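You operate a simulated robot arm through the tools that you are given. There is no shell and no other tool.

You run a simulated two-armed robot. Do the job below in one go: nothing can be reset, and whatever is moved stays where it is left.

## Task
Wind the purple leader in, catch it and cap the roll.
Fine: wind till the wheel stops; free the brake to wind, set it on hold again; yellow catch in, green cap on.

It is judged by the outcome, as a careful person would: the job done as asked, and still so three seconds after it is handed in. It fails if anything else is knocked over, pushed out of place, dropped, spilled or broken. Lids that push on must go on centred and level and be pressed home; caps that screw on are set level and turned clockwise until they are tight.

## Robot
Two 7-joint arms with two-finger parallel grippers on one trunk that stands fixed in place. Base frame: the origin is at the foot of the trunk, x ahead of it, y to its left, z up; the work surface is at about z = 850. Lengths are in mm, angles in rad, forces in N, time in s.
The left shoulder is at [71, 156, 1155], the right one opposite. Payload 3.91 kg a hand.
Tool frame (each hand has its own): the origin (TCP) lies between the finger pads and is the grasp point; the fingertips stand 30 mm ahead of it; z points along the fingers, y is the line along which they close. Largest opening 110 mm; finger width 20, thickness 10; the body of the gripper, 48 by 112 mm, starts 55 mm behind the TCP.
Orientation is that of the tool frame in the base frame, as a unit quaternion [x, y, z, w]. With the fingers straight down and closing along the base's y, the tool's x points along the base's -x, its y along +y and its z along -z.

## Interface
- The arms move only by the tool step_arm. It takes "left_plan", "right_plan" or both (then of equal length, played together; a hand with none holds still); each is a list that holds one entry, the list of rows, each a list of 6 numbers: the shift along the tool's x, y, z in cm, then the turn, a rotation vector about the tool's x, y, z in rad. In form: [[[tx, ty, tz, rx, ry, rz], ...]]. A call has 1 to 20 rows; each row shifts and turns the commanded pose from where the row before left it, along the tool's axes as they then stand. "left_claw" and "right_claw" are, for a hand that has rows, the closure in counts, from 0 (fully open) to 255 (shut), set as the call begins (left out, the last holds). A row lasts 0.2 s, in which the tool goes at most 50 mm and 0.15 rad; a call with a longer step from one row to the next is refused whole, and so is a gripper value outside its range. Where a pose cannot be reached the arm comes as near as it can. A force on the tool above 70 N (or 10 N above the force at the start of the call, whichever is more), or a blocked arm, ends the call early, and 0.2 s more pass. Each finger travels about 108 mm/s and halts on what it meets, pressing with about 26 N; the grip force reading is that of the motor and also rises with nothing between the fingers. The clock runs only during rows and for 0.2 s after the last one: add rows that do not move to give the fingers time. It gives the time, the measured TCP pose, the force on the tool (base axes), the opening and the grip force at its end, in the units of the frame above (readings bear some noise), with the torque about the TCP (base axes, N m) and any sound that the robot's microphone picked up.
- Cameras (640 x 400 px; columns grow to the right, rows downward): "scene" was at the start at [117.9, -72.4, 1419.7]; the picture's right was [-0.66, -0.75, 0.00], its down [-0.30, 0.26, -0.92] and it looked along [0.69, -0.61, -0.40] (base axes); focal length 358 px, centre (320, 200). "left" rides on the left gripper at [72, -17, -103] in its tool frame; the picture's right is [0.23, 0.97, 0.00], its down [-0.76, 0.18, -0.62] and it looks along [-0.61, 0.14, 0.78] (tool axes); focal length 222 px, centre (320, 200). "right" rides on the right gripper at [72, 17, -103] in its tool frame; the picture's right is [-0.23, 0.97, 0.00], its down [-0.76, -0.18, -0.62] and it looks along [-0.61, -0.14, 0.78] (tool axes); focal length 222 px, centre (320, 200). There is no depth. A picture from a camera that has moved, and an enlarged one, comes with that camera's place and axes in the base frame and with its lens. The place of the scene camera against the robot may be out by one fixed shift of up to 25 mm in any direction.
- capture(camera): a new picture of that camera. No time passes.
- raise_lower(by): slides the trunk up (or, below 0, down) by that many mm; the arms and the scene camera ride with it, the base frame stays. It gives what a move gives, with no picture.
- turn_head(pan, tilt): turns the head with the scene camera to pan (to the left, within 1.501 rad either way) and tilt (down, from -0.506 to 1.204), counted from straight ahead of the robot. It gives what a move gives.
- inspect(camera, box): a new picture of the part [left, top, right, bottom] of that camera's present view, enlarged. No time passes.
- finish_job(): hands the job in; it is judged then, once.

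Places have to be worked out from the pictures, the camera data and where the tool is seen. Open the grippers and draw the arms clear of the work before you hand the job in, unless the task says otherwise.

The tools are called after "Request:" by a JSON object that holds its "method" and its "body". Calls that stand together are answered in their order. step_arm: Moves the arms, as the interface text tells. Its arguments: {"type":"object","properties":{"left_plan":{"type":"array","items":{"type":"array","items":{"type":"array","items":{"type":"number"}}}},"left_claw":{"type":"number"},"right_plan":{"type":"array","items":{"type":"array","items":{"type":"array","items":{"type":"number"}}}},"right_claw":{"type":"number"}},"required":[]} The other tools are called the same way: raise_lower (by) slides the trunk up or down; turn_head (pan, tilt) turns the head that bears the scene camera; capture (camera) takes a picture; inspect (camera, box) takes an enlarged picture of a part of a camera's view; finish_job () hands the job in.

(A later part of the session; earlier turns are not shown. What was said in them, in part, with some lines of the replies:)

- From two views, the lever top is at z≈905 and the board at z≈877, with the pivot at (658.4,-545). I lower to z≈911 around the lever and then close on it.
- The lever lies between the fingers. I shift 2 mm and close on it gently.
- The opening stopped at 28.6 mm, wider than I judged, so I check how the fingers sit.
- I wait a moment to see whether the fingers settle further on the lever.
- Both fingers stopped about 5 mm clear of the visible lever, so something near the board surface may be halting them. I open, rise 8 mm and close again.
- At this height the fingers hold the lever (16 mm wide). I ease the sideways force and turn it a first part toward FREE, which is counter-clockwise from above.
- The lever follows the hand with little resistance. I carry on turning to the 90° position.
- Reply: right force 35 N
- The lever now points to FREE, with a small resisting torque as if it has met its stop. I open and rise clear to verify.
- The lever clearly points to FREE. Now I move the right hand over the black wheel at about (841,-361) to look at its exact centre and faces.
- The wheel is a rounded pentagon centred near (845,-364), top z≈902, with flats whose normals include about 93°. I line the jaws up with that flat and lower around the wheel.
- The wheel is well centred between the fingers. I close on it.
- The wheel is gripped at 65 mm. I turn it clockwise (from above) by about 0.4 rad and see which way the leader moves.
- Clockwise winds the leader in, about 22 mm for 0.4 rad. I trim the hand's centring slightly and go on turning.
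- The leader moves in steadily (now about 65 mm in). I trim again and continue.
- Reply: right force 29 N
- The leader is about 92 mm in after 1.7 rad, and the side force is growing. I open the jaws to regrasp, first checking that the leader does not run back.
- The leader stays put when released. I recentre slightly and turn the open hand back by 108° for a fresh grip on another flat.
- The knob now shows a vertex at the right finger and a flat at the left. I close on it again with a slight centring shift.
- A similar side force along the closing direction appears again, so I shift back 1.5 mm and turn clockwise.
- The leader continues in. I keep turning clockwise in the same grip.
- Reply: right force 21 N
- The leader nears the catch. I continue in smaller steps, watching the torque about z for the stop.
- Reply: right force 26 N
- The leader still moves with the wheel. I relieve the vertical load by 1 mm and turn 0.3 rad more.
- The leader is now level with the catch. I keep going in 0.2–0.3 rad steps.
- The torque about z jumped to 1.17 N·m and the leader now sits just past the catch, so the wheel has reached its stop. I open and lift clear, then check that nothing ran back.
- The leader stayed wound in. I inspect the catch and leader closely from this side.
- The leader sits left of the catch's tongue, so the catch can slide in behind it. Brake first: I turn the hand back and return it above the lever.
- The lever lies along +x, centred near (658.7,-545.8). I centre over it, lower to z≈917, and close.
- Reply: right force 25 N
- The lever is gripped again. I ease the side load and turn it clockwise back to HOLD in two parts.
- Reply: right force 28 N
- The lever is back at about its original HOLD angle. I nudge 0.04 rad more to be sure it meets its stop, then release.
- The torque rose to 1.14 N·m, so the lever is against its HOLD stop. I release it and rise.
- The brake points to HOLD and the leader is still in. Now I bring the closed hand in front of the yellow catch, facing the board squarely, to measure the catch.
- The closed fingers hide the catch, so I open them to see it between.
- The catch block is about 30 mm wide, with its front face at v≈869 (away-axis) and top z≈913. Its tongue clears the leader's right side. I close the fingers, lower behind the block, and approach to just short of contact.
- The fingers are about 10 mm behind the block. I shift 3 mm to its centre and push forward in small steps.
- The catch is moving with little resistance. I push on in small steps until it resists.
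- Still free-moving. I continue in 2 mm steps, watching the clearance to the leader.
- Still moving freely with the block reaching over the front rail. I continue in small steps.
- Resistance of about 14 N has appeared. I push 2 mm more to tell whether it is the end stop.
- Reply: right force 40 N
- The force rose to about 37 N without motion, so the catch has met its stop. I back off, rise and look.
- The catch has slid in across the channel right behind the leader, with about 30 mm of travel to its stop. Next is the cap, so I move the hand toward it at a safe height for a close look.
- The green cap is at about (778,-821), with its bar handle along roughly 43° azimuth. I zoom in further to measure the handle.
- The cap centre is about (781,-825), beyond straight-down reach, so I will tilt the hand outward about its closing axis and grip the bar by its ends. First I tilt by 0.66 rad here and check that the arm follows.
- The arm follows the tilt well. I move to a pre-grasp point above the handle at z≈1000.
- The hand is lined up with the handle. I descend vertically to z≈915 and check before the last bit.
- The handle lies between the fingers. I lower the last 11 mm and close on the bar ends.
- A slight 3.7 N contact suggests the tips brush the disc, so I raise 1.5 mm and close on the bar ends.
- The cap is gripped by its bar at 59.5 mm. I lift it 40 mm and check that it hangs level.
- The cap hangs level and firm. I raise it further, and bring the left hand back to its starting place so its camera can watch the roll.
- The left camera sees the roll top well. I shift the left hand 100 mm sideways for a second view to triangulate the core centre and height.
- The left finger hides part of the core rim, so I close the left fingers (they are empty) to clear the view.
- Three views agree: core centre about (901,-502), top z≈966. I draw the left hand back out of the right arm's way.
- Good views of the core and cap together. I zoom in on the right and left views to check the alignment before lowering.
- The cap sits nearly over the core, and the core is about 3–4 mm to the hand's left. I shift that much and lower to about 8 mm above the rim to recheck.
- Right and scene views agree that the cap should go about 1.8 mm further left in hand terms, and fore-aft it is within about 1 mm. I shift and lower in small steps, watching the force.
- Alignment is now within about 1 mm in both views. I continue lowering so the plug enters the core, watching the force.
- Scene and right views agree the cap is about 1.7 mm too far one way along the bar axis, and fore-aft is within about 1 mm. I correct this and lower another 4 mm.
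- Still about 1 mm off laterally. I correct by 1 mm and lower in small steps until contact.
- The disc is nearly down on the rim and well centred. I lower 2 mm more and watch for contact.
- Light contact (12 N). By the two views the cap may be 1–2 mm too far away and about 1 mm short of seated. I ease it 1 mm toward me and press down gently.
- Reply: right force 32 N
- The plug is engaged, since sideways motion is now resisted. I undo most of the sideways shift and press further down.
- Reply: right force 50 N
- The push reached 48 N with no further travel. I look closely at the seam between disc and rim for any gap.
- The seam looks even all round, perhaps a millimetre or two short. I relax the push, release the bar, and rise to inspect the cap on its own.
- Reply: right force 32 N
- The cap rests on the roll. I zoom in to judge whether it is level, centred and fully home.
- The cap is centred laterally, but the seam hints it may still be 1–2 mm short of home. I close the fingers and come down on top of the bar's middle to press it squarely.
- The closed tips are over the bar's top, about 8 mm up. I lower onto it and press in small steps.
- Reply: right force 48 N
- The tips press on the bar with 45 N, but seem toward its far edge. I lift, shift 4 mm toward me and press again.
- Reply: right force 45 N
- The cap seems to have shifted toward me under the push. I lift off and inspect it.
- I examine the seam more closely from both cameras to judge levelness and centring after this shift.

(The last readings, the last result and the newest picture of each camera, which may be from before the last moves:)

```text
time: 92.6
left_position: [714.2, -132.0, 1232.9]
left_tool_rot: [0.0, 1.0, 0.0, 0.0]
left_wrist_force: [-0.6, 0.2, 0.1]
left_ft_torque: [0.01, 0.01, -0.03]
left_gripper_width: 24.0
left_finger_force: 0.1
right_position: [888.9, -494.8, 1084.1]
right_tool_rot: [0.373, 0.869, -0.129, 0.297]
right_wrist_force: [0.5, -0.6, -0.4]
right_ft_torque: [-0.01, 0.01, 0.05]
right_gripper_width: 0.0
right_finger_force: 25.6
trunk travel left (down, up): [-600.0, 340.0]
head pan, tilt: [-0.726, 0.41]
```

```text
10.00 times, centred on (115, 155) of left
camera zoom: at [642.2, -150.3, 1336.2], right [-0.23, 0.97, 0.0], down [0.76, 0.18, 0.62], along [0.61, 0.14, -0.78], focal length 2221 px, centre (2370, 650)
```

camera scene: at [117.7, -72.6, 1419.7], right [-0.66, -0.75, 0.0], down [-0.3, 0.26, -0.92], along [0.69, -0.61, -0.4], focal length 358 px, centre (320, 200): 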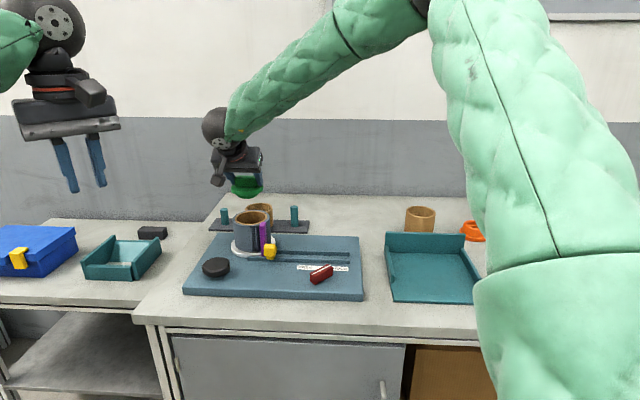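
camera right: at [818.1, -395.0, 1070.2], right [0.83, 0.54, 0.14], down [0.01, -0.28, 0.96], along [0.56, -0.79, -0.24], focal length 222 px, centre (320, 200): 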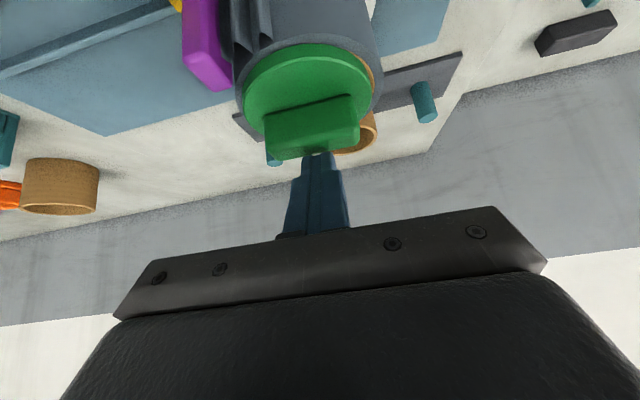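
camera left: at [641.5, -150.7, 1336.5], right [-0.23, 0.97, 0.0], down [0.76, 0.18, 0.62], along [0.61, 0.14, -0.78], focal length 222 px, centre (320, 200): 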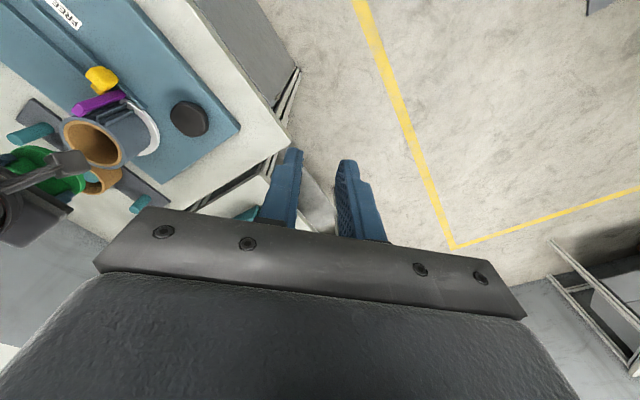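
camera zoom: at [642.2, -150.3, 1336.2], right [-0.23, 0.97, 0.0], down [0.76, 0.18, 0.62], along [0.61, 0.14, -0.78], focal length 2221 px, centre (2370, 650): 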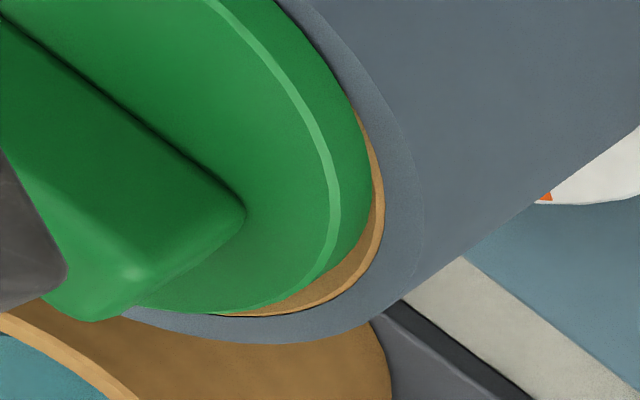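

The cap is seated and level, but about 3.5 mm too far toward me; the plug is loose in the core. I will regrip the bar and slide it back. First I open and lower around the bar, shifted toward me to match.

Request:
{"method": "step_arm", "body": {"right_plan": [[[0.378, 0, -0.295, 0, 0, 0], [0, 0, 0, 0, 0, 0], [0, 0, 0, 0, 0, 0], [1.54, 0, 1.97, 0, 0, 0], [1.54, 0, 1.97, 0, 0, 0], [1.0, 0, 1.28, 0, 0, 0], [0, 0, 0, 0, 0, 0]]], "right_claw": 75}}

Request:
{"method": "inspect", "body": {"camera": "right", "box": [200, 0, 420, 210]}}

Request:
{"method": "inspect", "body": {"camera": "scene", "box": [230, 185, 280, 230]}}

```text
time: 94.2
left_position: [713.3, -131.6, 1232.7]
left_tool_rot: [0.0, 1.0, 0.001, 0.0]
left_wrist_force: [-0.5, 0.4, 0.5]
left_ft_torque: [0.02, 0.01, -0.01]
left_gripper_width: 23.7
left_finger_force: 0.2
right_position: [886.0, -490.1, 1016.8]
right_tool_rot: [0.373, 0.869, -0.129, 0.299]
right_wrist_force: [0.0, 0.4, 0.2]
right_ft_torque: [-0.06, -0.02, 0.01]
right_gripper_width: 77.3
right_finger_force: 0.0
trunk travel left (down, up): [-600.0, 340.0]
head pan, tilt: [-0.726, 0.41]
```

```text
1.90 times, centred on (310, 105) of right
camera zoom: at [815.5, -391.6, 1053.4], right [0.83, 0.54, 0.14], down [0.02, -0.28, 0.96], along [0.56, -0.79, -0.24], focal length 423 px, centre (339, 381)
```

zoom: 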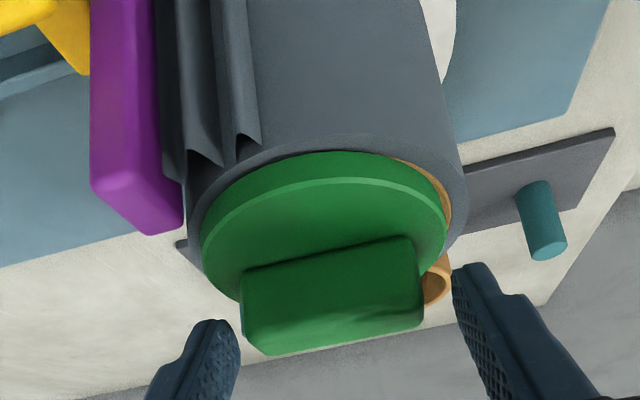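

```text
8.89 times, centred on (255, 208) of scene
camera zoom: at [118.0, -72.2, 1419.7], right [-0.66, -0.75, 0.0], down [-0.3, 0.26, -0.92], along [0.69, -0.61, -0.4], focal length 3178 px, centre (898, 133)
```

zoom: 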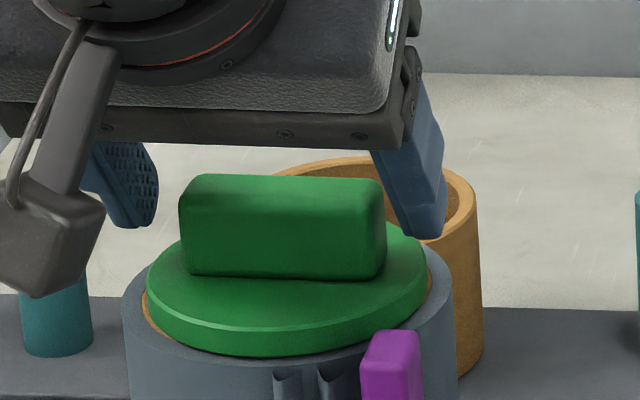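

The bar sits between the open fingers. I lower the last 7 mm, shift 0.9 mm sideways, and close on the bar.

Request:
{"method": "step_arm", "body": {"right_plan": [[[0.215, -0.09, 0.276, 0, 0, 0], [0.215, 0, 0.276, 0, 0, 0], [0, 0, 0, 0, 0, 0]]], "right_claw": 75}}

Request:
{"method": "step_arm", "body": {"right_plan": [[[0, 0, 0, 0, 0, 0], [0, 0, 0, 0, 0, 0], [0, 0, 0, 0, 0, 0]]], "right_claw": 255}}

Request:
{"method": "inspect", "body": {"camera": "right", "box": [200, 0, 420, 210]}}

Request:
{"method": "inspect", "body": {"camera": "scene", "box": [230, 185, 280, 230]}}

```text
time: 95.0
left_position: [715.0, -133.0, 1232.9]
left_tool_rot: [0.0, 1.0, 0.0, 0.0]
left_wrist_force: [0.9, -0.2, -0.4]
left_ft_torque: [-0.01, 0.01, 0.04]
left_gripper_width: 24.0
left_finger_force: 0.0
right_position: [885.7, -490.6, 1010.3]
right_tool_rot: [0.372, 0.869, -0.128, 0.299]
right_wrist_force: [0.4, -1.0, -0.3]
right_ft_torque: [-0.01, -0.01, 0.0]
right_gripper_width: 78.0
right_finger_force: 0.1
trunk travel left (down, up): [-600.0, 340.0]
head pan, tilt: [-0.726, 0.41]
```

```text
time: 95.8
left_position: [714.1, -131.7, 1232.6]
left_tool_rot: [0.0, 1.0, -0.001, 0.001]
left_wrist_force: [0.1, 0.2, 0.7]
left_ft_torque: [0.01, -0.02, 0.0]
left_gripper_width: 23.8
left_finger_force: 0.0
right_position: [886.7, -490.0, 1013.0]
right_tool_rot: [0.372, 0.869, -0.128, 0.3]
right_wrist_force: [0.9, -0.5, 1.3]
right_ft_torque: [-0.08, 0.02, -0.06]
right_gripper_width: 59.0
right_finger_force: 25.7
trunk travel left (down, up): [-600.0, 340.0]
head pan, tilt: [-0.726, 0.41]
```

```text
1.90 times, centred on (310, 105) of right
camera zoom: at [816.2, -392.1, 1047.4], right [0.83, 0.54, 0.14], down [0.02, -0.28, 0.96], along [0.56, -0.79, -0.24], focal length 423 px, centre (339, 381)
```

zoom: 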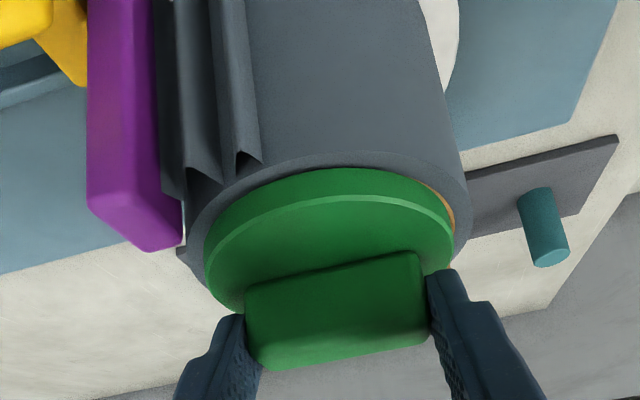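

```text
8.89 times, centred on (255, 208) of scene
camera zoom: at [118.1, -72.2, 1419.7], right [-0.66, -0.75, 0.0], down [-0.3, 0.26, -0.92], along [0.69, -0.61, -0.4], focal length 3178 px, centre (898, 133)
```

zoom: 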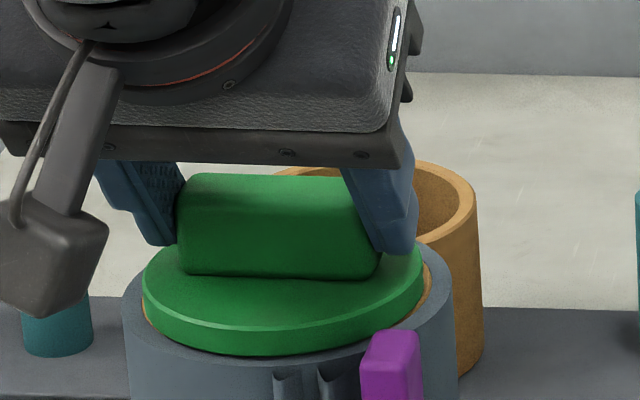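

The bar is gripped. I lift 2 mm, move it 3.5 mm outward and 0.5 mm sideways, and check before setting it down.

Request:
{"method": "step_arm", "body": {"right_plan": [[[-0.123, 0, -0.158, 0, 0, 0], [-0.138, -0.03, 0.107, 0, 0, 0], [-0.138, -0.02, 0.108, 0, 0, 0], [0, 0, 0, 0, 0, 0], [0, 0, 0, 0, 0, 0]]], "right_claw": 255}}

Request:
{"method": "inspect", "body": {"camera": "scene", "box": [230, 190, 280, 235]}}

Request:
{"method": "inspect", "body": {"camera": "right", "box": [280, 50, 380, 150]}}

Request:
{"method": "inspect", "body": {"camera": "left", "box": [70, 110, 140, 175]}}

```text
time: 97.0
left_position: [714.8, -132.2, 1232.9]
left_tool_rot: [0.0, 1.0, 0.0, 0.0]
left_wrist_force: [-0.7, -0.1, 0.1]
left_ft_torque: [-0.03, 0.0, -0.01]
left_gripper_width: 23.8
left_finger_force: 0.1
right_position: [888.9, -494.3, 1014.3]
right_tool_rot: [0.373, 0.869, -0.129, 0.299]
right_wrist_force: [-0.7, -0.1, -0.7]
right_ft_torque: [0.0, 0.04, 0.0]
right_gripper_width: 59.2
right_finger_force: 26.0
trunk travel left (down, up): [-600.0, 340.0]
head pan, tilt: [-0.726, 0.41]
```

```text
8.89 times, centred on (255, 212) of scene
camera zoom: at [118.3, -72.3, 1419.7], right [-0.66, -0.75, 0.0], down [-0.3, 0.26, -0.92], along [0.69, -0.61, -0.4], focal length 3178 px, centre (898, 89)
```

zoom: 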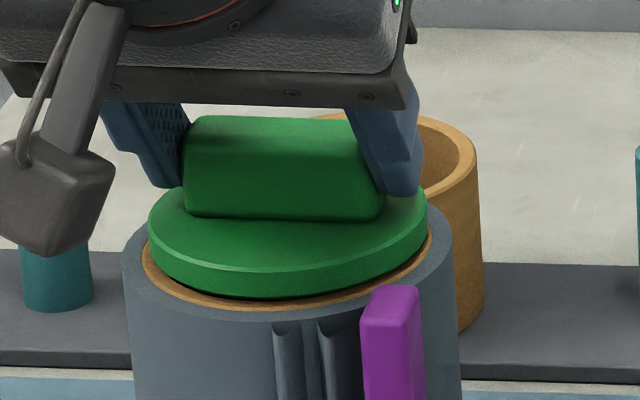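

```text
4.00 times, centred on (330, 100) of right
camera zoom: at [819.0, -395.7, 1049.7], right [0.83, 0.54, 0.14], down [0.02, -0.28, 0.96], along [0.56, -0.79, -0.24], focal length 888 px, centre (280, 600)
```

zoom: 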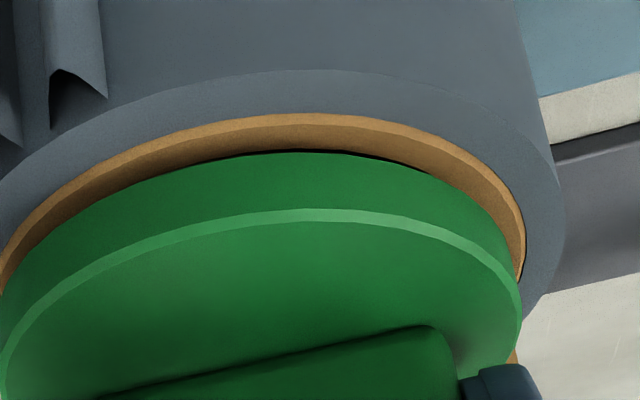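

```text
6.15 times, centred on (105, 142) of left
camera zoom: at [642.2, -150.3, 1336.2], right [-0.23, 0.97, 0.0], down [0.76, 0.18, 0.62], along [0.61, 0.14, -0.78], focal length 1367 px, centre (1643, 554)
```

zoom: 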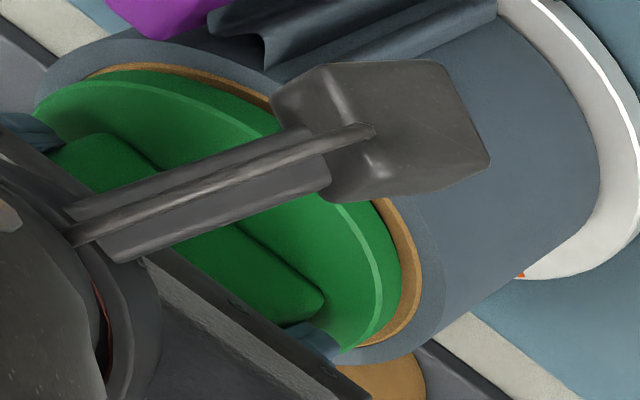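

Lateral centring is good. I lower it 2.5 mm onto the rim and check the seam again.

Request:
{"method": "step_arm", "body": {"right_plan": [[[0.077, 0, 0.098, 0, 0, 0], [0.077, 0, 0.098, 0, 0, 0], [0, 0, 0, 0, 0, 0]]], "right_claw": 255}}

Request:
{"method": "inspect", "body": {"camera": "scene", "box": [235, 200, 275, 235]}}

Request:
{"method": "inspect", "body": {"camera": "right", "box": [280, 50, 380, 150]}}

Request:
{"method": "inspect", "body": {"camera": "left", "box": [70, 110, 140, 175]}}

```text
time: 97.8
left_position: [714.9, -131.2, 1233.2]
left_tool_rot: [0.0, 1.0, 0.0, 0.0]
left_wrist_force: [-0.6, 0.0, -0.4]
left_ft_torque: [0.01, 0.0, 0.01]
left_gripper_width: 23.9
left_finger_force: 0.1
right_position: [887.7, -493.2, 1010.5]
right_tool_rot: [0.373, 0.869, -0.128, 0.299]
right_wrist_force: [-0.5, -0.5, 0.0]
right_ft_torque: [-0.04, 0.0, 0.02]
right_gripper_width: 59.0
right_finger_force: 26.0
trunk travel left (down, up): [-600.0, 340.0]
head pan, tilt: [-0.726, 0.41]
```

```text
11.43 times, centred on (255, 218) of scene
camera zoom: at [118.2, -72.3, 1419.7], right [-0.66, -0.75, 0.0], down [-0.3, 0.26, -0.92], along [0.69, -0.61, -0.4], focal length 4086 px, centre (1063, 0)
```

zoom: 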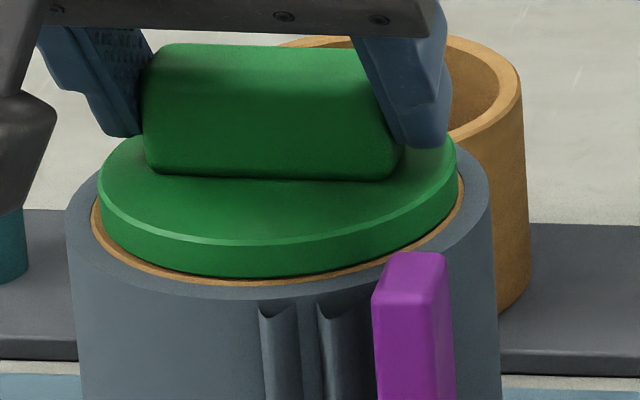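

```text
4.00 times, centred on (330, 100) of right
camera zoom: at [818.8, -395.2, 1047.5], right [0.83, 0.54, 0.14], down [0.02, -0.28, 0.96], along [0.56, -0.79, -0.24], focal length 888 px, centre (280, 600)
```

zoom: 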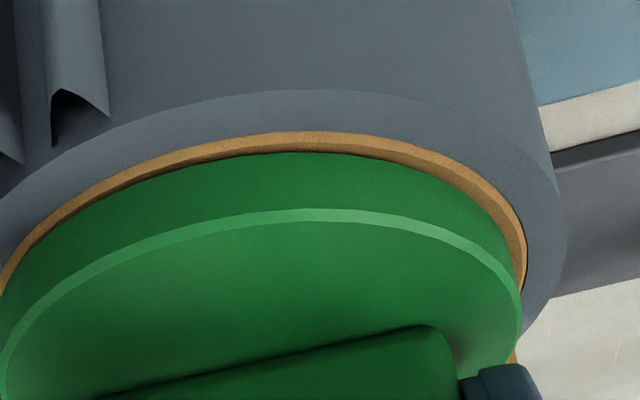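

```text
6.15 times, centred on (105, 142) of left
camera zoom: at [642.1, -150.3, 1336.3], right [-0.23, 0.97, 0.0], down [0.76, 0.18, 0.62], along [0.61, 0.14, -0.78], focal length 1367 px, centre (1643, 554)
```

zoom: 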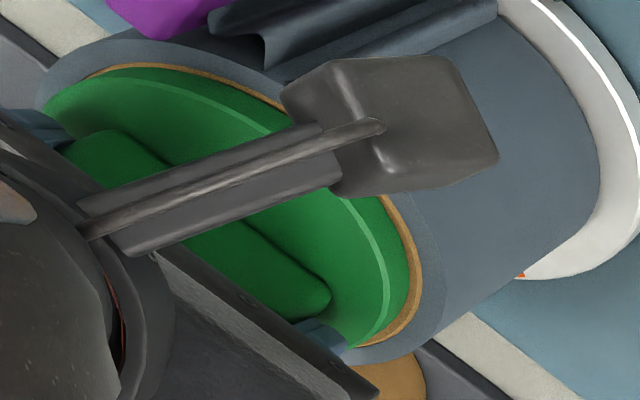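

No contact force yet, so there is still a small gap. I lower further in 1 mm steps.

Request:
{"method": "step_arm", "body": {"right_plan": [[[0.062, 0, 0.079, 0, 0, 0], [0, 0, 0, 0, 0, 0]]], "right_claw": 255}}

Request:
{"method": "step_arm", "body": {"right_plan": [[[0.062, 0, 0.079, 0, 0, 0], [0, 0, 0, 0, 0, 0]]], "right_claw": 255}}

Request:
{"method": "inspect", "body": {"camera": "scene", "box": [235, 200, 275, 235]}}

Request:
{"method": "inspect", "body": {"camera": "right", "box": [280, 50, 380, 150]}}

```text
time: 98.4
left_position: [714.5, -132.6, 1233.6]
left_tool_rot: [0.0, 1.0, -0.001, -0.001]
left_wrist_force: [0.0, 0.2, 0.1]
left_ft_torque: [-0.04, -0.02, 0.0]
left_gripper_width: 23.6
left_finger_force: 0.1
right_position: [888.7, -492.7, 1012.0]
right_tool_rot: [0.374, 0.868, -0.129, 0.299]
right_wrist_force: [0.0, -0.6, 4.0]
right_ft_torque: [-0.25, -0.1, 0.0]
right_gripper_width: 59.2
right_finger_force: 25.9
trunk travel left (down, up): [-600.0, 340.0]
head pan, tilt: [-0.726, 0.41]
```

```text
time: 99.0
left_position: [714.4, -131.0, 1233.5]
left_tool_rot: [0.0, 1.0, 0.0, 0.001]
left_wrist_force: [-0.7, -0.1, 0.8]
left_ft_torque: [0.01, -0.01, 0.0]
left_gripper_width: 23.8
left_finger_force: 0.0
right_position: [889.0, -493.7, 1010.1]
right_tool_rot: [0.372, 0.869, -0.128, 0.3]
right_wrist_force: [4.6, -2.4, 13.3]
right_ft_torque: [-0.23, 0.17, 0.01]
right_gripper_width: 59.3
right_finger_force: 26.2
trunk travel left (down, up): [-600.0, 340.0]
head pan, tilt: [-0.726, 0.41]
```

```text
11.43 times, centred on (255, 218) of scene
camera zoom: at [117.4, -71.7, 1419.9], right [-0.66, -0.75, 0.0], down [-0.3, 0.26, -0.92], along [0.69, -0.61, -0.4], focal length 4086 px, centre (1063, 0)
```

zoom: 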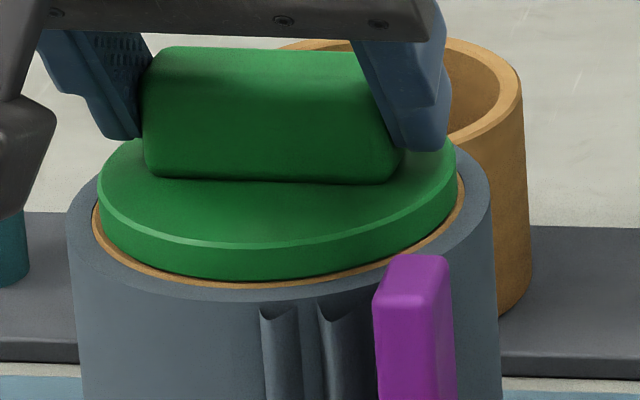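

```text
4.00 times, centred on (330, 100) of right
camera zoom: at [818.8, -394.9, 1047.1], right [0.83, 0.54, 0.14], down [0.02, -0.28, 0.96], along [0.56, -0.79, -0.24], focal length 888 px, centre (280, 600)
```

zoom: 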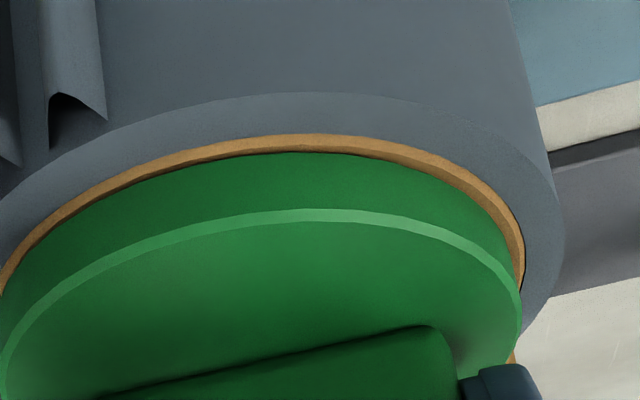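

Contact is made with an even band of rim all round, so it is centred within about 1 mm. While still holding it, I press straight down to seat it firmly.

Request:
{"method": "step_arm", "body": {"right_plan": [[[0.039, 0, -0.031, 0, 0, 0], [0.092, 0, 0.118, 0, 0, 0], [0.092, 0, 0.118, 0, 0, 0], [0, 0, 0, 0, 0, 0]]], "right_claw": 255}}

Request:
{"method": "inspect", "body": {"camera": "scene", "box": [235, 200, 275, 235]}}

Request:
{"method": "inspect", "body": {"camera": "right", "box": [280, 50, 380, 150]}}

```text
time: 100.0
left_position: [713.0, -131.0, 1234.0]
left_tool_rot: [0.0, 1.0, -0.001, 0.001]
left_wrist_force: [0.4, 0.4, 0.3]
left_ft_torque: [0.0, 0.01, 0.03]
left_gripper_width: 23.8
left_finger_force: 0.1
right_position: [886.7, -492.4, 1010.7]
right_tool_rot: [0.372, 0.869, -0.128, 0.301]
right_wrist_force: [12.3, -5.4, 36.3]
right_ft_torque: [-0.34, -0.29, 0.07]
right_gripper_width: 59.0
right_finger_force: 26.1
trunk travel left (down, up): [-600.0, 340.0]
head pan, tilt: [-0.726, 0.41]
```

```text
11.43 times, centred on (255, 218) of scene
camera zoom: at [116.1, -70.8, 1420.2], right [-0.66, -0.75, 0.0], down [-0.3, 0.26, -0.92], along [0.69, -0.61, -0.4], focal length 4086 px, centre (1063, 0)
```

zoom: 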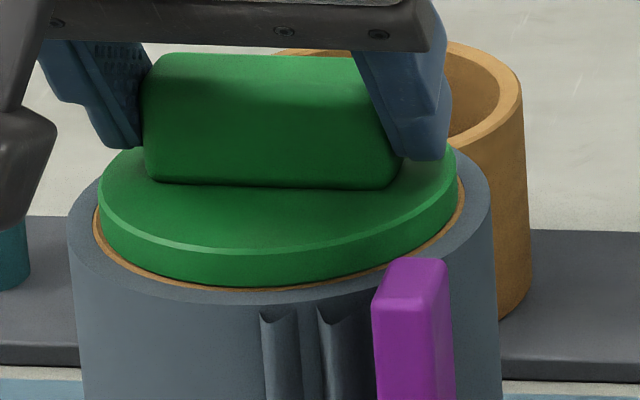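

```text
4.00 times, centred on (330, 100) of right
camera zoom: at [817.3, -393.9, 1046.2], right [0.83, 0.54, 0.14], down [0.02, -0.28, 0.96], along [0.56, -0.79, -0.24], focal length 888 px, centre (280, 600)
```

zoom: 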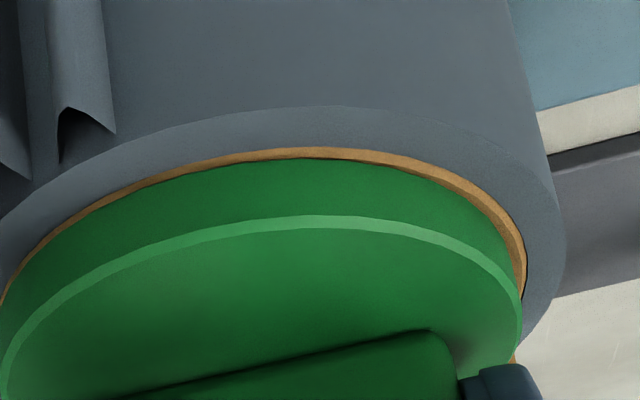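

Under 36 N the cap looks concentric. I unload most of the force and check the position before releasing.

Request:
{"method": "step_arm", "body": {"right_plan": [[[-0.092, 0, -0.118, 0, 0, 0], [-0.092, 0, -0.118, 0, 0, 0], [0, 0, 0, 0, 0, 0]]], "right_claw": 255}}

Request:
{"method": "inspect", "body": {"camera": "scene", "box": [235, 200, 275, 235]}}

Request:
{"method": "inspect", "body": {"camera": "right", "box": [280, 50, 380, 150]}}

```text
time: 100.8
left_position: [713.9, -132.8, 1232.7]
left_tool_rot: [0.0, 1.0, 0.0, 0.0]
left_wrist_force: [0.8, -1.3, 0.5]
left_ft_torque: [-0.02, 0.0, -0.03]
left_gripper_width: 23.6
left_finger_force: 0.0
right_position: [886.3, -493.0, 1007.7]
right_tool_rot: [0.373, 0.869, -0.129, 0.298]
right_wrist_force: [0.0, 2.2, 7.4]
right_ft_torque: [-0.11, -0.08, 0.02]
right_gripper_width: 59.1
right_finger_force: 26.0
trunk travel left (down, up): [-600.0, 340.0]
head pan, tilt: [-0.726, 0.41]
```

```text
11.43 times, centred on (255, 218) of scene
camera zoom: at [117.4, -71.7, 1419.5], right [-0.66, -0.75, 0.0], down [-0.3, 0.26, -0.92], along [0.69, -0.61, -0.4], focal length 4086 px, centre (1063, 0)
```

zoom: 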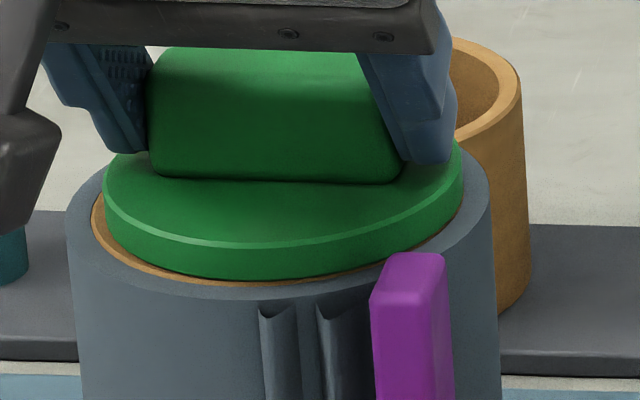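

```text
4.00 times, centred on (330, 100) of right
camera zoom: at [816.5, -394.6, 1044.5], right [0.83, 0.54, 0.14], down [0.02, -0.28, 0.96], along [0.56, -0.79, -0.24], focal length 888 px, centre (280, 600)
```

zoom: 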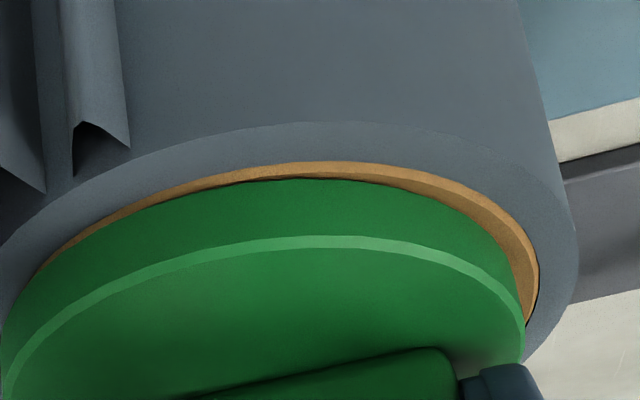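

The fingers slid slightly down the bar, and the cap is now about 1.3 mm to one side. I nudge it back 1.3 mm while still gripped, and check.

Request:
{"method": "step_arm", "body": {"right_plan": [[[-0.062, 0, -0.079, 0, 0, 0], [0, 0.13, 0, 0, 0, 0], [0, 0, 0, 0, 0, 0]]], "right_claw": 255}}

Request:
{"method": "inspect", "body": {"camera": "scene", "box": [235, 200, 275, 235]}}

Request:
{"method": "inspect", "body": {"camera": "right", "box": [280, 50, 380, 150]}}

```text
time: 101.6
left_position: [714.4, -132.3, 1233.2]
left_tool_rot: [-0.001, 1.0, 0.0, 0.0]
left_wrist_force: [0.5, 0.5, 0.2]
left_ft_torque: [0.01, -0.04, -0.04]
left_gripper_width: 23.8
left_finger_force: 0.0
right_position: [888.1, -493.2, 1008.9]
right_tool_rot: [0.373, 0.869, -0.128, 0.299]
right_wrist_force: [0.6, 0.2, -0.9]
right_ft_torque: [-0.01, 0.04, 0.0]
right_gripper_width: 59.6
right_finger_force: 25.7
trunk travel left (down, up): [-600.0, 340.0]
head pan, tilt: [-0.726, 0.41]
```

```text
11.43 times, centred on (255, 218) of scene
camera zoom: at [118.3, -72.4, 1419.7], right [-0.66, -0.75, 0.0], down [-0.3, 0.26, -0.92], along [0.69, -0.61, -0.4], focal length 4086 px, centre (1063, 0)
```

zoom: 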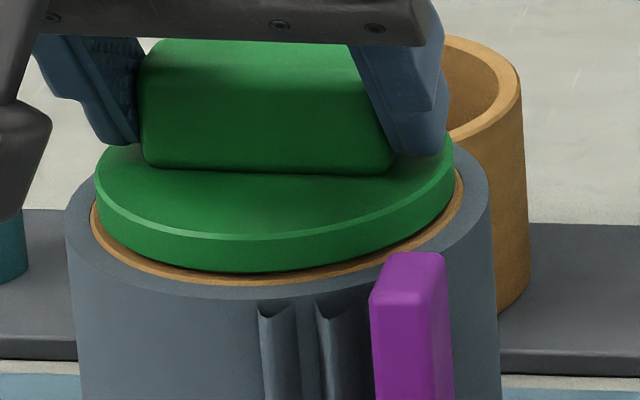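

```text
4.00 times, centred on (330, 100) of right
camera zoom: at [818.9, -394.2, 1045.7], right [0.83, 0.54, 0.14], down [0.02, -0.28, 0.96], along [0.56, -0.79, -0.24], focal length 888 px, centre (280, 600)
```

zoom: 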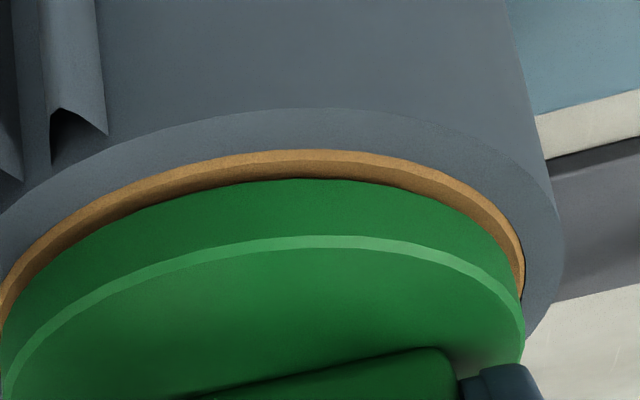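

I correct by 0.6 mm sideways and 1.5 mm toward me, then set it down again and check.

Request:
{"method": "step_arm", "body": {"right_plan": [[[0.118, -0.06, -0.092, 0, 0, 0], [0.08, 0, 0.102, 0, 0, 0], [0, 0, 0, 0, 0, 0]]], "right_claw": 255}}

Request:
{"method": "inspect", "body": {"camera": "scene", "box": [235, 200, 275, 235]}}

Request:
{"method": "inspect", "body": {"camera": "right", "box": [280, 50, 380, 150]}}

Request:
{"method": "inspect", "body": {"camera": "left", "box": [70, 110, 140, 175]}}

```text
time: 102.4
left_position: [714.2, -131.7, 1233.9]
left_tool_rot: [0.0, 1.0, 0.0, 0.001]
left_wrist_force: [0.0, -0.1, 0.1]
left_ft_torque: [0.0, 0.0, -0.03]
left_gripper_width: 23.8
left_finger_force: 0.1
right_position: [886.3, -491.6, 1009.1]
right_tool_rot: [0.373, 0.869, -0.128, 0.299]
right_wrist_force: [-0.6, -0.1, -1.3]
right_ft_torque: [0.03, -0.01, 0.03]
right_gripper_width: 59.5
right_finger_force: 26.2
trunk travel left (down, up): [-600.0, 340.0]
head pan, tilt: [-0.726, 0.41]
```

```text
11.43 times, centred on (255, 218) of scene
camera zoom: at [118.2, -72.2, 1419.7], right [-0.66, -0.75, 0.0], down [-0.3, 0.26, -0.92], along [0.69, -0.61, -0.4], focal length 4086 px, centre (1063, 0)
```

zoom: 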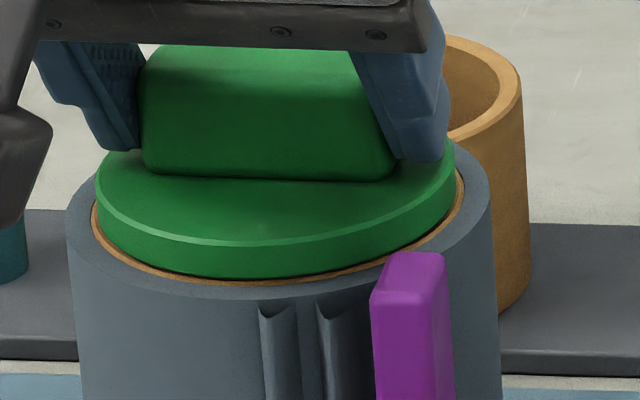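

```text
4.00 times, centred on (330, 100) of right
camera zoom: at [817.0, -393.1, 1045.2], right [0.83, 0.54, 0.14], down [0.02, -0.28, 0.96], along [0.56, -0.79, -0.24], focal length 888 px, centre (280, 600)
```

zoom: 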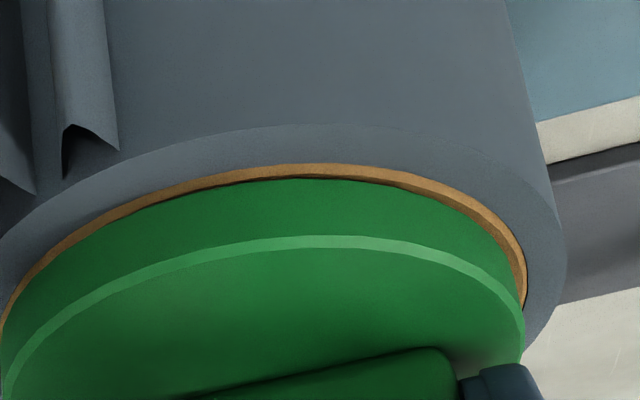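

```text
6.15 times, centred on (105, 142) of left
camera zoom: at [642.1, -150.3, 1336.3], right [-0.23, 0.97, 0.0], down [0.76, 0.18, 0.62], along [0.61, 0.14, -0.78], focal length 1367 px, centre (1643, 554)
```

zoom: 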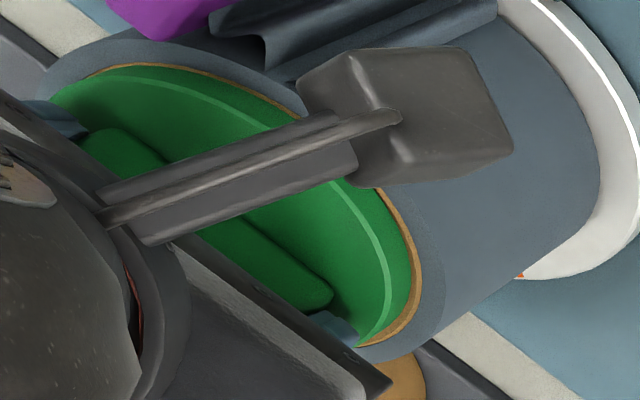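

Nearly concentric in all three views. I make a final 0.5 mm correction, let it down, and open the fingers.

Request:
{"method": "step_arm", "body": {"right_plan": [[[0.03, -0.05, 0.04, 0, 0, 0], [0, 0, 0, 0, 0, 0]]], "right_claw": 255}}

Request:
{"method": "step_arm", "body": {"right_plan": [[[0, 0, 0, 0, 0, 0], [0, 0, 0, 0, 0, 0], [-1.23, 0, -1.58, 0, 0, 0], [-1.85, 0, -2.36, 0, 0, 0], [-1.85, 0, -2.36, 0, 0, 0], [0, 0, 0, 0, 0, 0]]], "right_claw": 75}}

Request:
{"method": "inspect", "body": {"camera": "scene", "box": [235, 200, 275, 235]}}

Request:
{"method": "inspect", "body": {"camera": "left", "box": [70, 110, 140, 175]}}

Request:
{"method": "inspect", "body": {"camera": "right", "box": [220, 0, 400, 150]}}

```text
time: 103.0
left_position: [714.6, -132.4, 1233.7]
left_tool_rot: [0.0, 1.0, 0.0, 0.0]
left_wrist_force: [-0.7, -0.3, 1.0]
left_ft_torque: [0.01, 0.01, 0.0]
left_gripper_width: 23.9
left_finger_force: 0.0
right_position: [886.0, -492.4, 1008.5]
right_tool_rot: [0.371, 0.87, -0.128, 0.3]
right_wrist_force: [0.6, 0.2, 0.3]
right_ft_torque: [0.02, 0.0, -0.03]
right_gripper_width: 59.4
right_finger_force: 26.1
trunk travel left (down, up): [-600.0, 340.0]
head pan, tilt: [-0.726, 0.41]
```

```text
time: 104.4
left_position: [713.4, -132.5, 1232.1]
left_tool_rot: [0.001, 1.0, 0.0, -0.001]
left_wrist_force: [-0.1, -0.3, -0.6]
left_ft_torque: [0.0, 0.0, 0.01]
left_gripper_width: 23.7
left_finger_force: 0.1
right_position: [888.4, -492.0, 1088.5]
right_tool_rot: [0.372, 0.869, -0.129, 0.299]
right_wrist_force: [0.0, 0.9, 0.3]
right_ft_torque: [0.0, 0.01, 0.04]
right_gripper_width: 77.5
right_finger_force: 0.0
trunk travel left (down, up): [-600.0, 340.0]
head pan, tilt: [-0.726, 0.41]
```

```text
11.43 times, centred on (255, 218) of scene
camera zoom: at [118.8, -72.4, 1419.6], right [-0.66, -0.75, 0.0], down [-0.3, 0.26, -0.92], along [0.69, -0.61, -0.4], focal length 4086 px, centre (1063, 0)
```

zoom: 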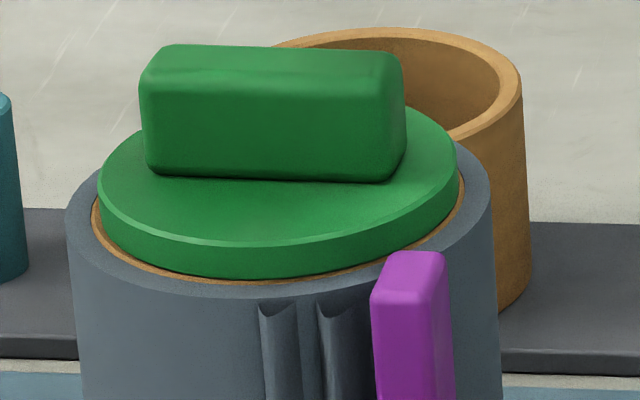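

```text
6.15 times, centred on (105, 142) of left
camera zoom: at [642.6, -150.5, 1336.0], right [-0.23, 0.97, 0.0], down [0.76, 0.18, 0.62], along [0.61, 0.14, -0.78], focal length 1367 px, centre (1643, 554)
```

zoom: 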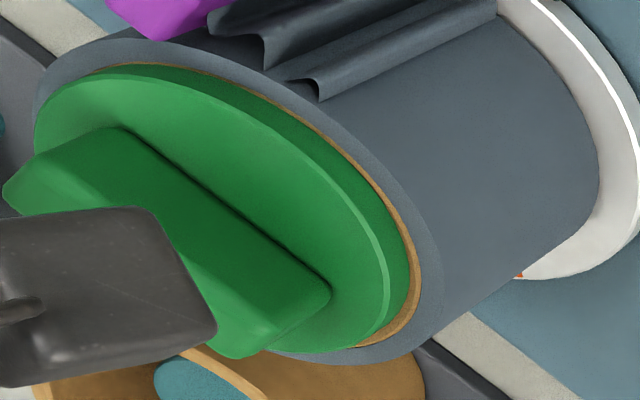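

```text
2.67 times, centred on (310, 75) of right
camera zoom: at [818.1, -393.7, 1124.6], right [0.83, 0.54, 0.14], down [0.02, -0.28, 0.96], along [0.56, -0.79, -0.24], focal length 592 px, centre (347, 533)
```

zoom: 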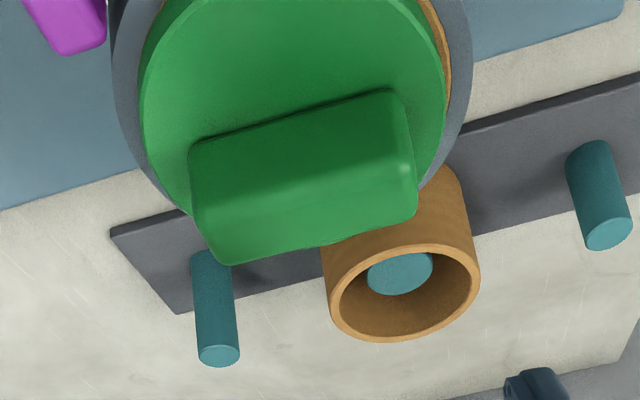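

The cap is down and close to concentric. I zoom hard on the seam to see whether any gap remains under the disc.

Request:
{"method": "inspect", "body": {"camera": "scene", "box": [242, 216, 262, 228]}}

Request:
{"method": "inspect", "body": {"camera": "left", "box": [95, 115, 125, 145]}}

Request:
{"method": "inspect", "body": {"camera": "scene", "box": [258, 205, 278, 222]}}

```text
16.00 times, centred on (252, 222) of scene
camera zoom: at [118.8, -72.4, 1419.6], right [-0.66, -0.75, 0.0], down [-0.3, 0.26, -0.92], along [0.69, -0.61, -0.4], focal length 5720 px, centre (1408, -152)
```

zoom: 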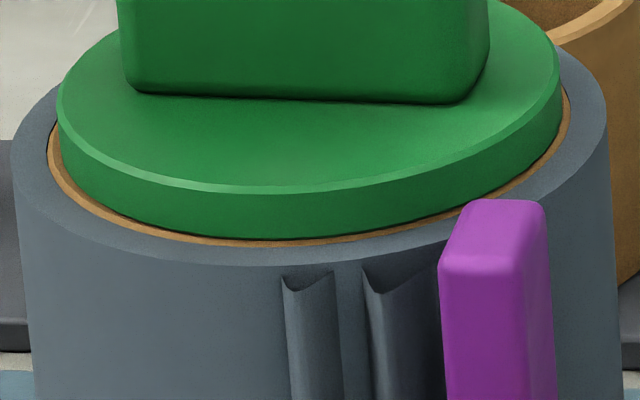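

```text
13.33 times, centred on (110, 130) of left
camera zoom: at [642.6, -150.5, 1336.0], right [-0.23, 0.97, 0.0], down [0.76, 0.18, 0.62], along [0.61, 0.14, -0.78], focal length 2962 px, centre (3120, 1133)
```

zoom: 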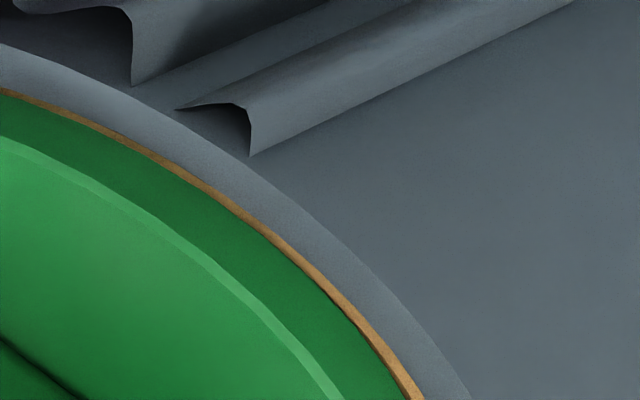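

```text
16.00 times, centred on (268, 214) of scene
camera zoom: at [118.8, -72.4, 1419.6], right [-0.66, -0.75, 0.0], down [-0.3, 0.26, -0.92], along [0.69, -0.61, -0.4], focal length 5720 px, centre (1152, -16)
```

zoom: 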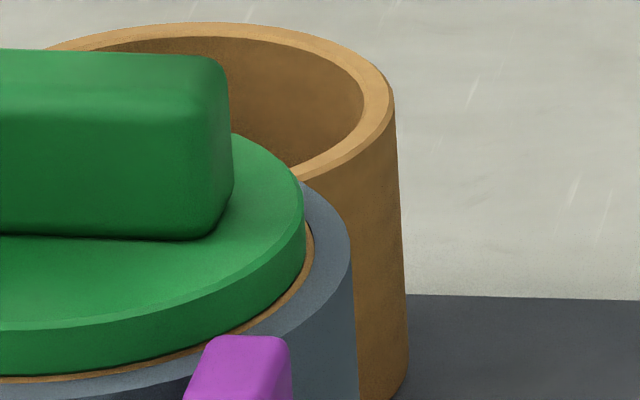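

The disc sits flush with an even rim band all round (within about 0.5 mm) and level. I now withdraw: left hand back out and open, right hand straight up and back.

Request:
{"method": "step_arm", "body": {"right_plan": [[[-2.05, 0, -2.63, 0, 0, 0], [-2.05, 0, -2.63, 0, 0, 0], [-2.05, 0, -2.63, 0, 0, 0], [2.17, -2.9, -1.69, 0, 0, 0], [2.17, -2.9, -1.69, 0, 0, 0], [2.17, -2.9, -1.69, 0, 0, 0], [2.17, -2.9, -1.69, 0, 0, 0], [2.17, -2.9, -1.69, 0, 0, 0]]], "right_claw": 75, "left_plan": [[[0, 3.0, 0, 0, 0, 0], [0, 3.0, 0, 0, 0, 0], [0, 3.0, 0, 0, 0, 0], [0, 3.0, 0, 0, 0, 0], [0, 3.0, 0, 0, 0, 0], [0, 3.0, 0, 0, 0, 0], [0, 3.0, 0, 0, 0, 0], [0, 1.0, 0, 0, 0, 0]]], "left_claw": 0}}

Request:
{"method": "capture", "body": {"camera": "scene"}}

Request:
{"method": "capture", "body": {"camera": "right"}}

```text
time: 106.2
left_position: [715.9, 89.1, 1235.8]
left_tool_rot: [0.0, 1.0, 0.001, -0.001]
left_wrist_force: [-1.0, 0.9, -0.1]
left_ft_torque: [-0.01, -0.03, 0.02]
left_gripper_width: 109.8
left_finger_force: 0.0
right_position: [687.9, -492.5, 1190.2]
right_tool_rot: [0.373, 0.869, -0.128, 0.299]
right_wrist_force: [0.2, 0.1, 0.3]
right_ft_torque: [-0.03, 0.0, 0.0]
right_gripper_width: 77.9
right_finger_force: 0.1
trunk travel left (down, up): [-600.0, 340.0]
head pan, tilt: [-0.726, 0.41]
```

```text
taken
camera scene: at [116.6, -73.0, 1419.9], right [-0.66, -0.75, 0.0], down [-0.3, 0.27, -0.92], along [0.69, -0.61, -0.4], focal length 358 px, centre (320, 200)
```

scene: 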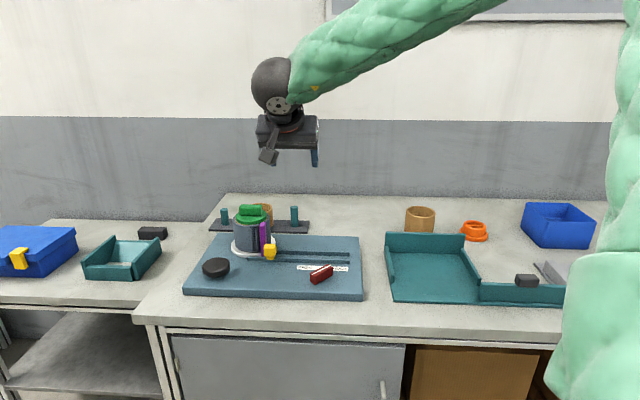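

```text
taken
camera right: at [617.8, -394.0, 1225.9], right [0.83, 0.54, 0.14], down [0.02, -0.28, 0.96], along [0.56, -0.79, -0.24], focal length 222 px, centre (320, 200)
```

right: 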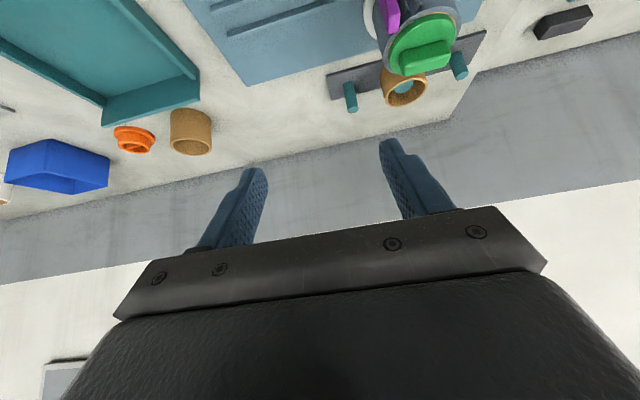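

I take a last close look at the whole device from both cameras before withdrawing fully.

Request:
{"method": "inspect", "body": {"camera": "scene", "box": [170, 180, 390, 318]}}

Request:
{"method": "inspect", "body": {"camera": "right", "box": [370, 0, 480, 90]}}

Request:
{"method": "inspect", "body": {"camera": "scene", "box": [225, 195, 285, 265]}}

```text
2.90 times, centred on (280, 249) of scene
camera zoom: at [116.6, -73.0, 1419.9], right [-0.66, -0.75, 0.0], down [-0.3, 0.27, -0.92], along [0.69, -0.61, -0.4], focal length 1036 px, centre (436, 58)
```

zoom: 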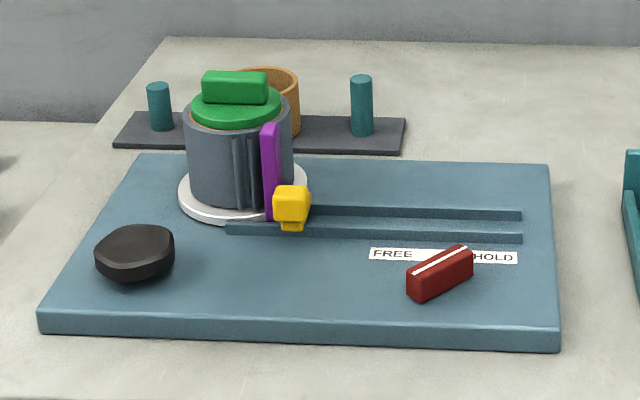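

```text
4.44 times, centred on (425, 45) of right
camera zoom: at [617.8, -394.0, 1225.9], right [0.83, 0.54, 0.14], down [0.02, -0.28, 0.96], along [0.56, -0.79, -0.24], focal length 987 px, centre (-147, 889)
```

zoom: 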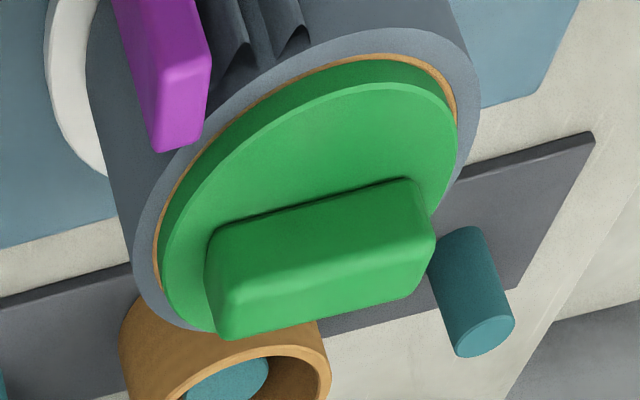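

```text
5.71 times, centred on (255, 230) of scene
camera zoom: at [116.6, -73.0, 1419.9], right [-0.66, -0.75, 0.0], down [-0.3, 0.27, -0.92], along [0.69, -0.61, -0.4], focal length 2043 px, centre (691, 29)
```

zoom: 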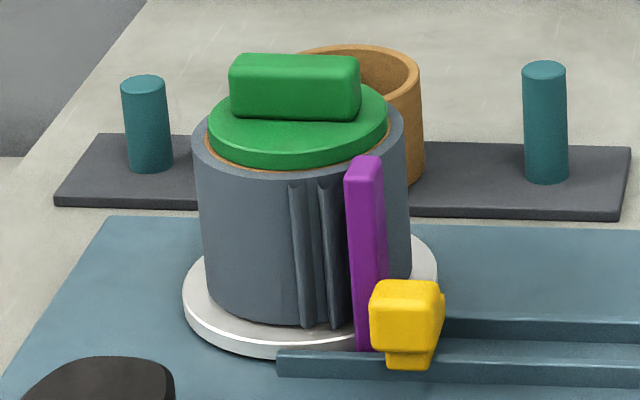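

Everything is in place: leader wound in, brake on HOLD, catch in, cap flush and centred. I level the right hand, open it and draw it well clear.

Request:
{"method": "step_arm", "body": {"right_plan": [[[0, 0, 0, 0, 0.1326, 0], [0, 0, 0, 0, 0.1326, 0], [0, 0, 0, 0, 0.1326, 0], [0, 0, 0, 0, 0.1326, 0], [0, 0, 0, 0, 0.1326, 0], [1.1, -3.66, -0.26, 0, 0, 0], [1.1, -3.66, -0.26, 0, 0, 0], [1.1, -3.66, -0.26, 0, 0, 0], [1.1, -3.66, -0.26, 0, 0, 0], [1.1, -3.66, -0.26, 0, 0, 0], [1.1, -3.66, -0.26, 0, 0, 0], [1.1, -3.66, -0.26, 0, 0, 0], [0, 0, 0, 0, 0, 0]]], "right_claw": 0}}

Request:
{"method": "capture", "body": {"camera": "scene"}}

Request:
{"method": "inspect", "body": {"camera": "scene", "box": [170, 180, 390, 318]}}

```text
time: 109.0
left_position: [718.8, 85.9, 1232.3]
left_tool_rot: [0.001, 1.0, 0.002, -0.001]
left_wrist_force: [0.6, -0.2, -0.6]
left_ft_torque: [0.06, 0.02, 0.0]
left_gripper_width: 110.2
left_finger_force: 0.1
right_position: [450.6, -612.3, 1204.0]
right_tool_rot: [0.395, 0.919, 0.0, -0.001]
right_wrist_force: [-0.6, -0.1, -0.3]
right_ft_torque: [0.03, 0.01, -0.03]
right_gripper_width: 109.9
right_finger_force: 0.0
trunk travel left (down, up): [-600.0, 340.0]
head pan, tilt: [-0.726, 0.41]
```

```text
taken
camera scene: at [119.8, -73.3, 1419.4], right [-0.66, -0.75, 0.0], down [-0.3, 0.27, -0.92], along [0.69, -0.61, -0.4], focal length 358 px, centre (320, 200)
```

scene: 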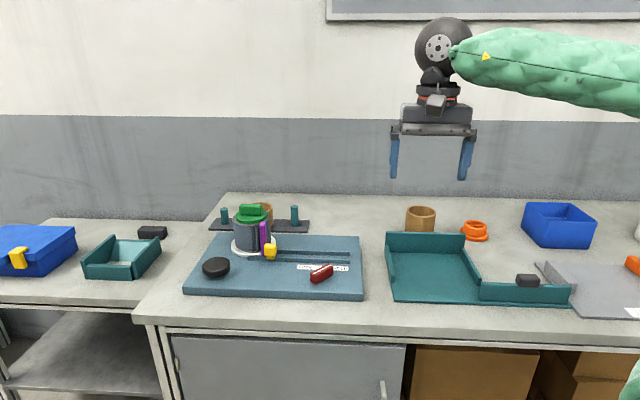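

```text
2.90 times, centred on (280, 249) of scene
camera zoom: at [119.8, -73.3, 1419.4], right [-0.66, -0.75, 0.0], down [-0.3, 0.27, -0.92], along [0.69, -0.61, -0.4], focal length 1036 px, centre (436, 58)
```

zoom: 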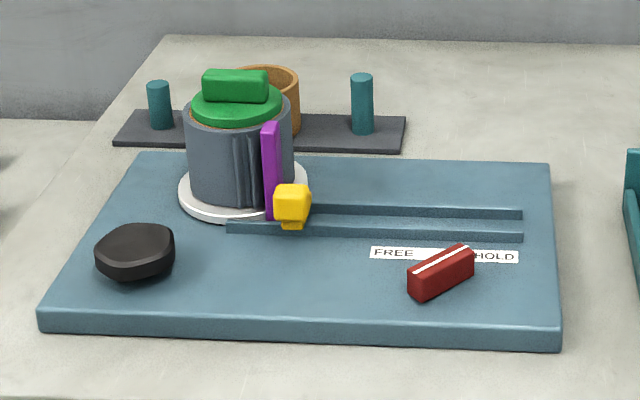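

The final view shows the leader wound in, the brake on HOLD, the catch in and the cap seated on the roll. Both arms are clear with their grippers open and nothing else has moved, so I hand the job in.

Request:
{"method": "finish_job", "body": {}}

```text
The job is handed in.
```

I wound in the purple leader, set the brake back on HOLD, pushed the yellow catch in and put the green cap on the roll. The job is handed in, but no verdict came back.

- **Leader:** I turned the wheel clockwise until it met its stop. The leader stayed in when I let go of the wheel.
- **Brake:** I freed it for winding, then turned it back until it met its HOLD stop.
- **Catch:** I slid it in about 30 mm, behind the leader, until it would go no further.
- **Cap:** It sits flush and level, centred to about half a millimetre by the camera views. Its plug fits loosely in the core and never snapped or gripped. I pressed it down with up to 48 N. I then had to lift it about a millimetre to re-centre it, and set it down lightly without pressing again.

Both grippers are open and the arms are clear of the work. Nothing else on the bench was moved.
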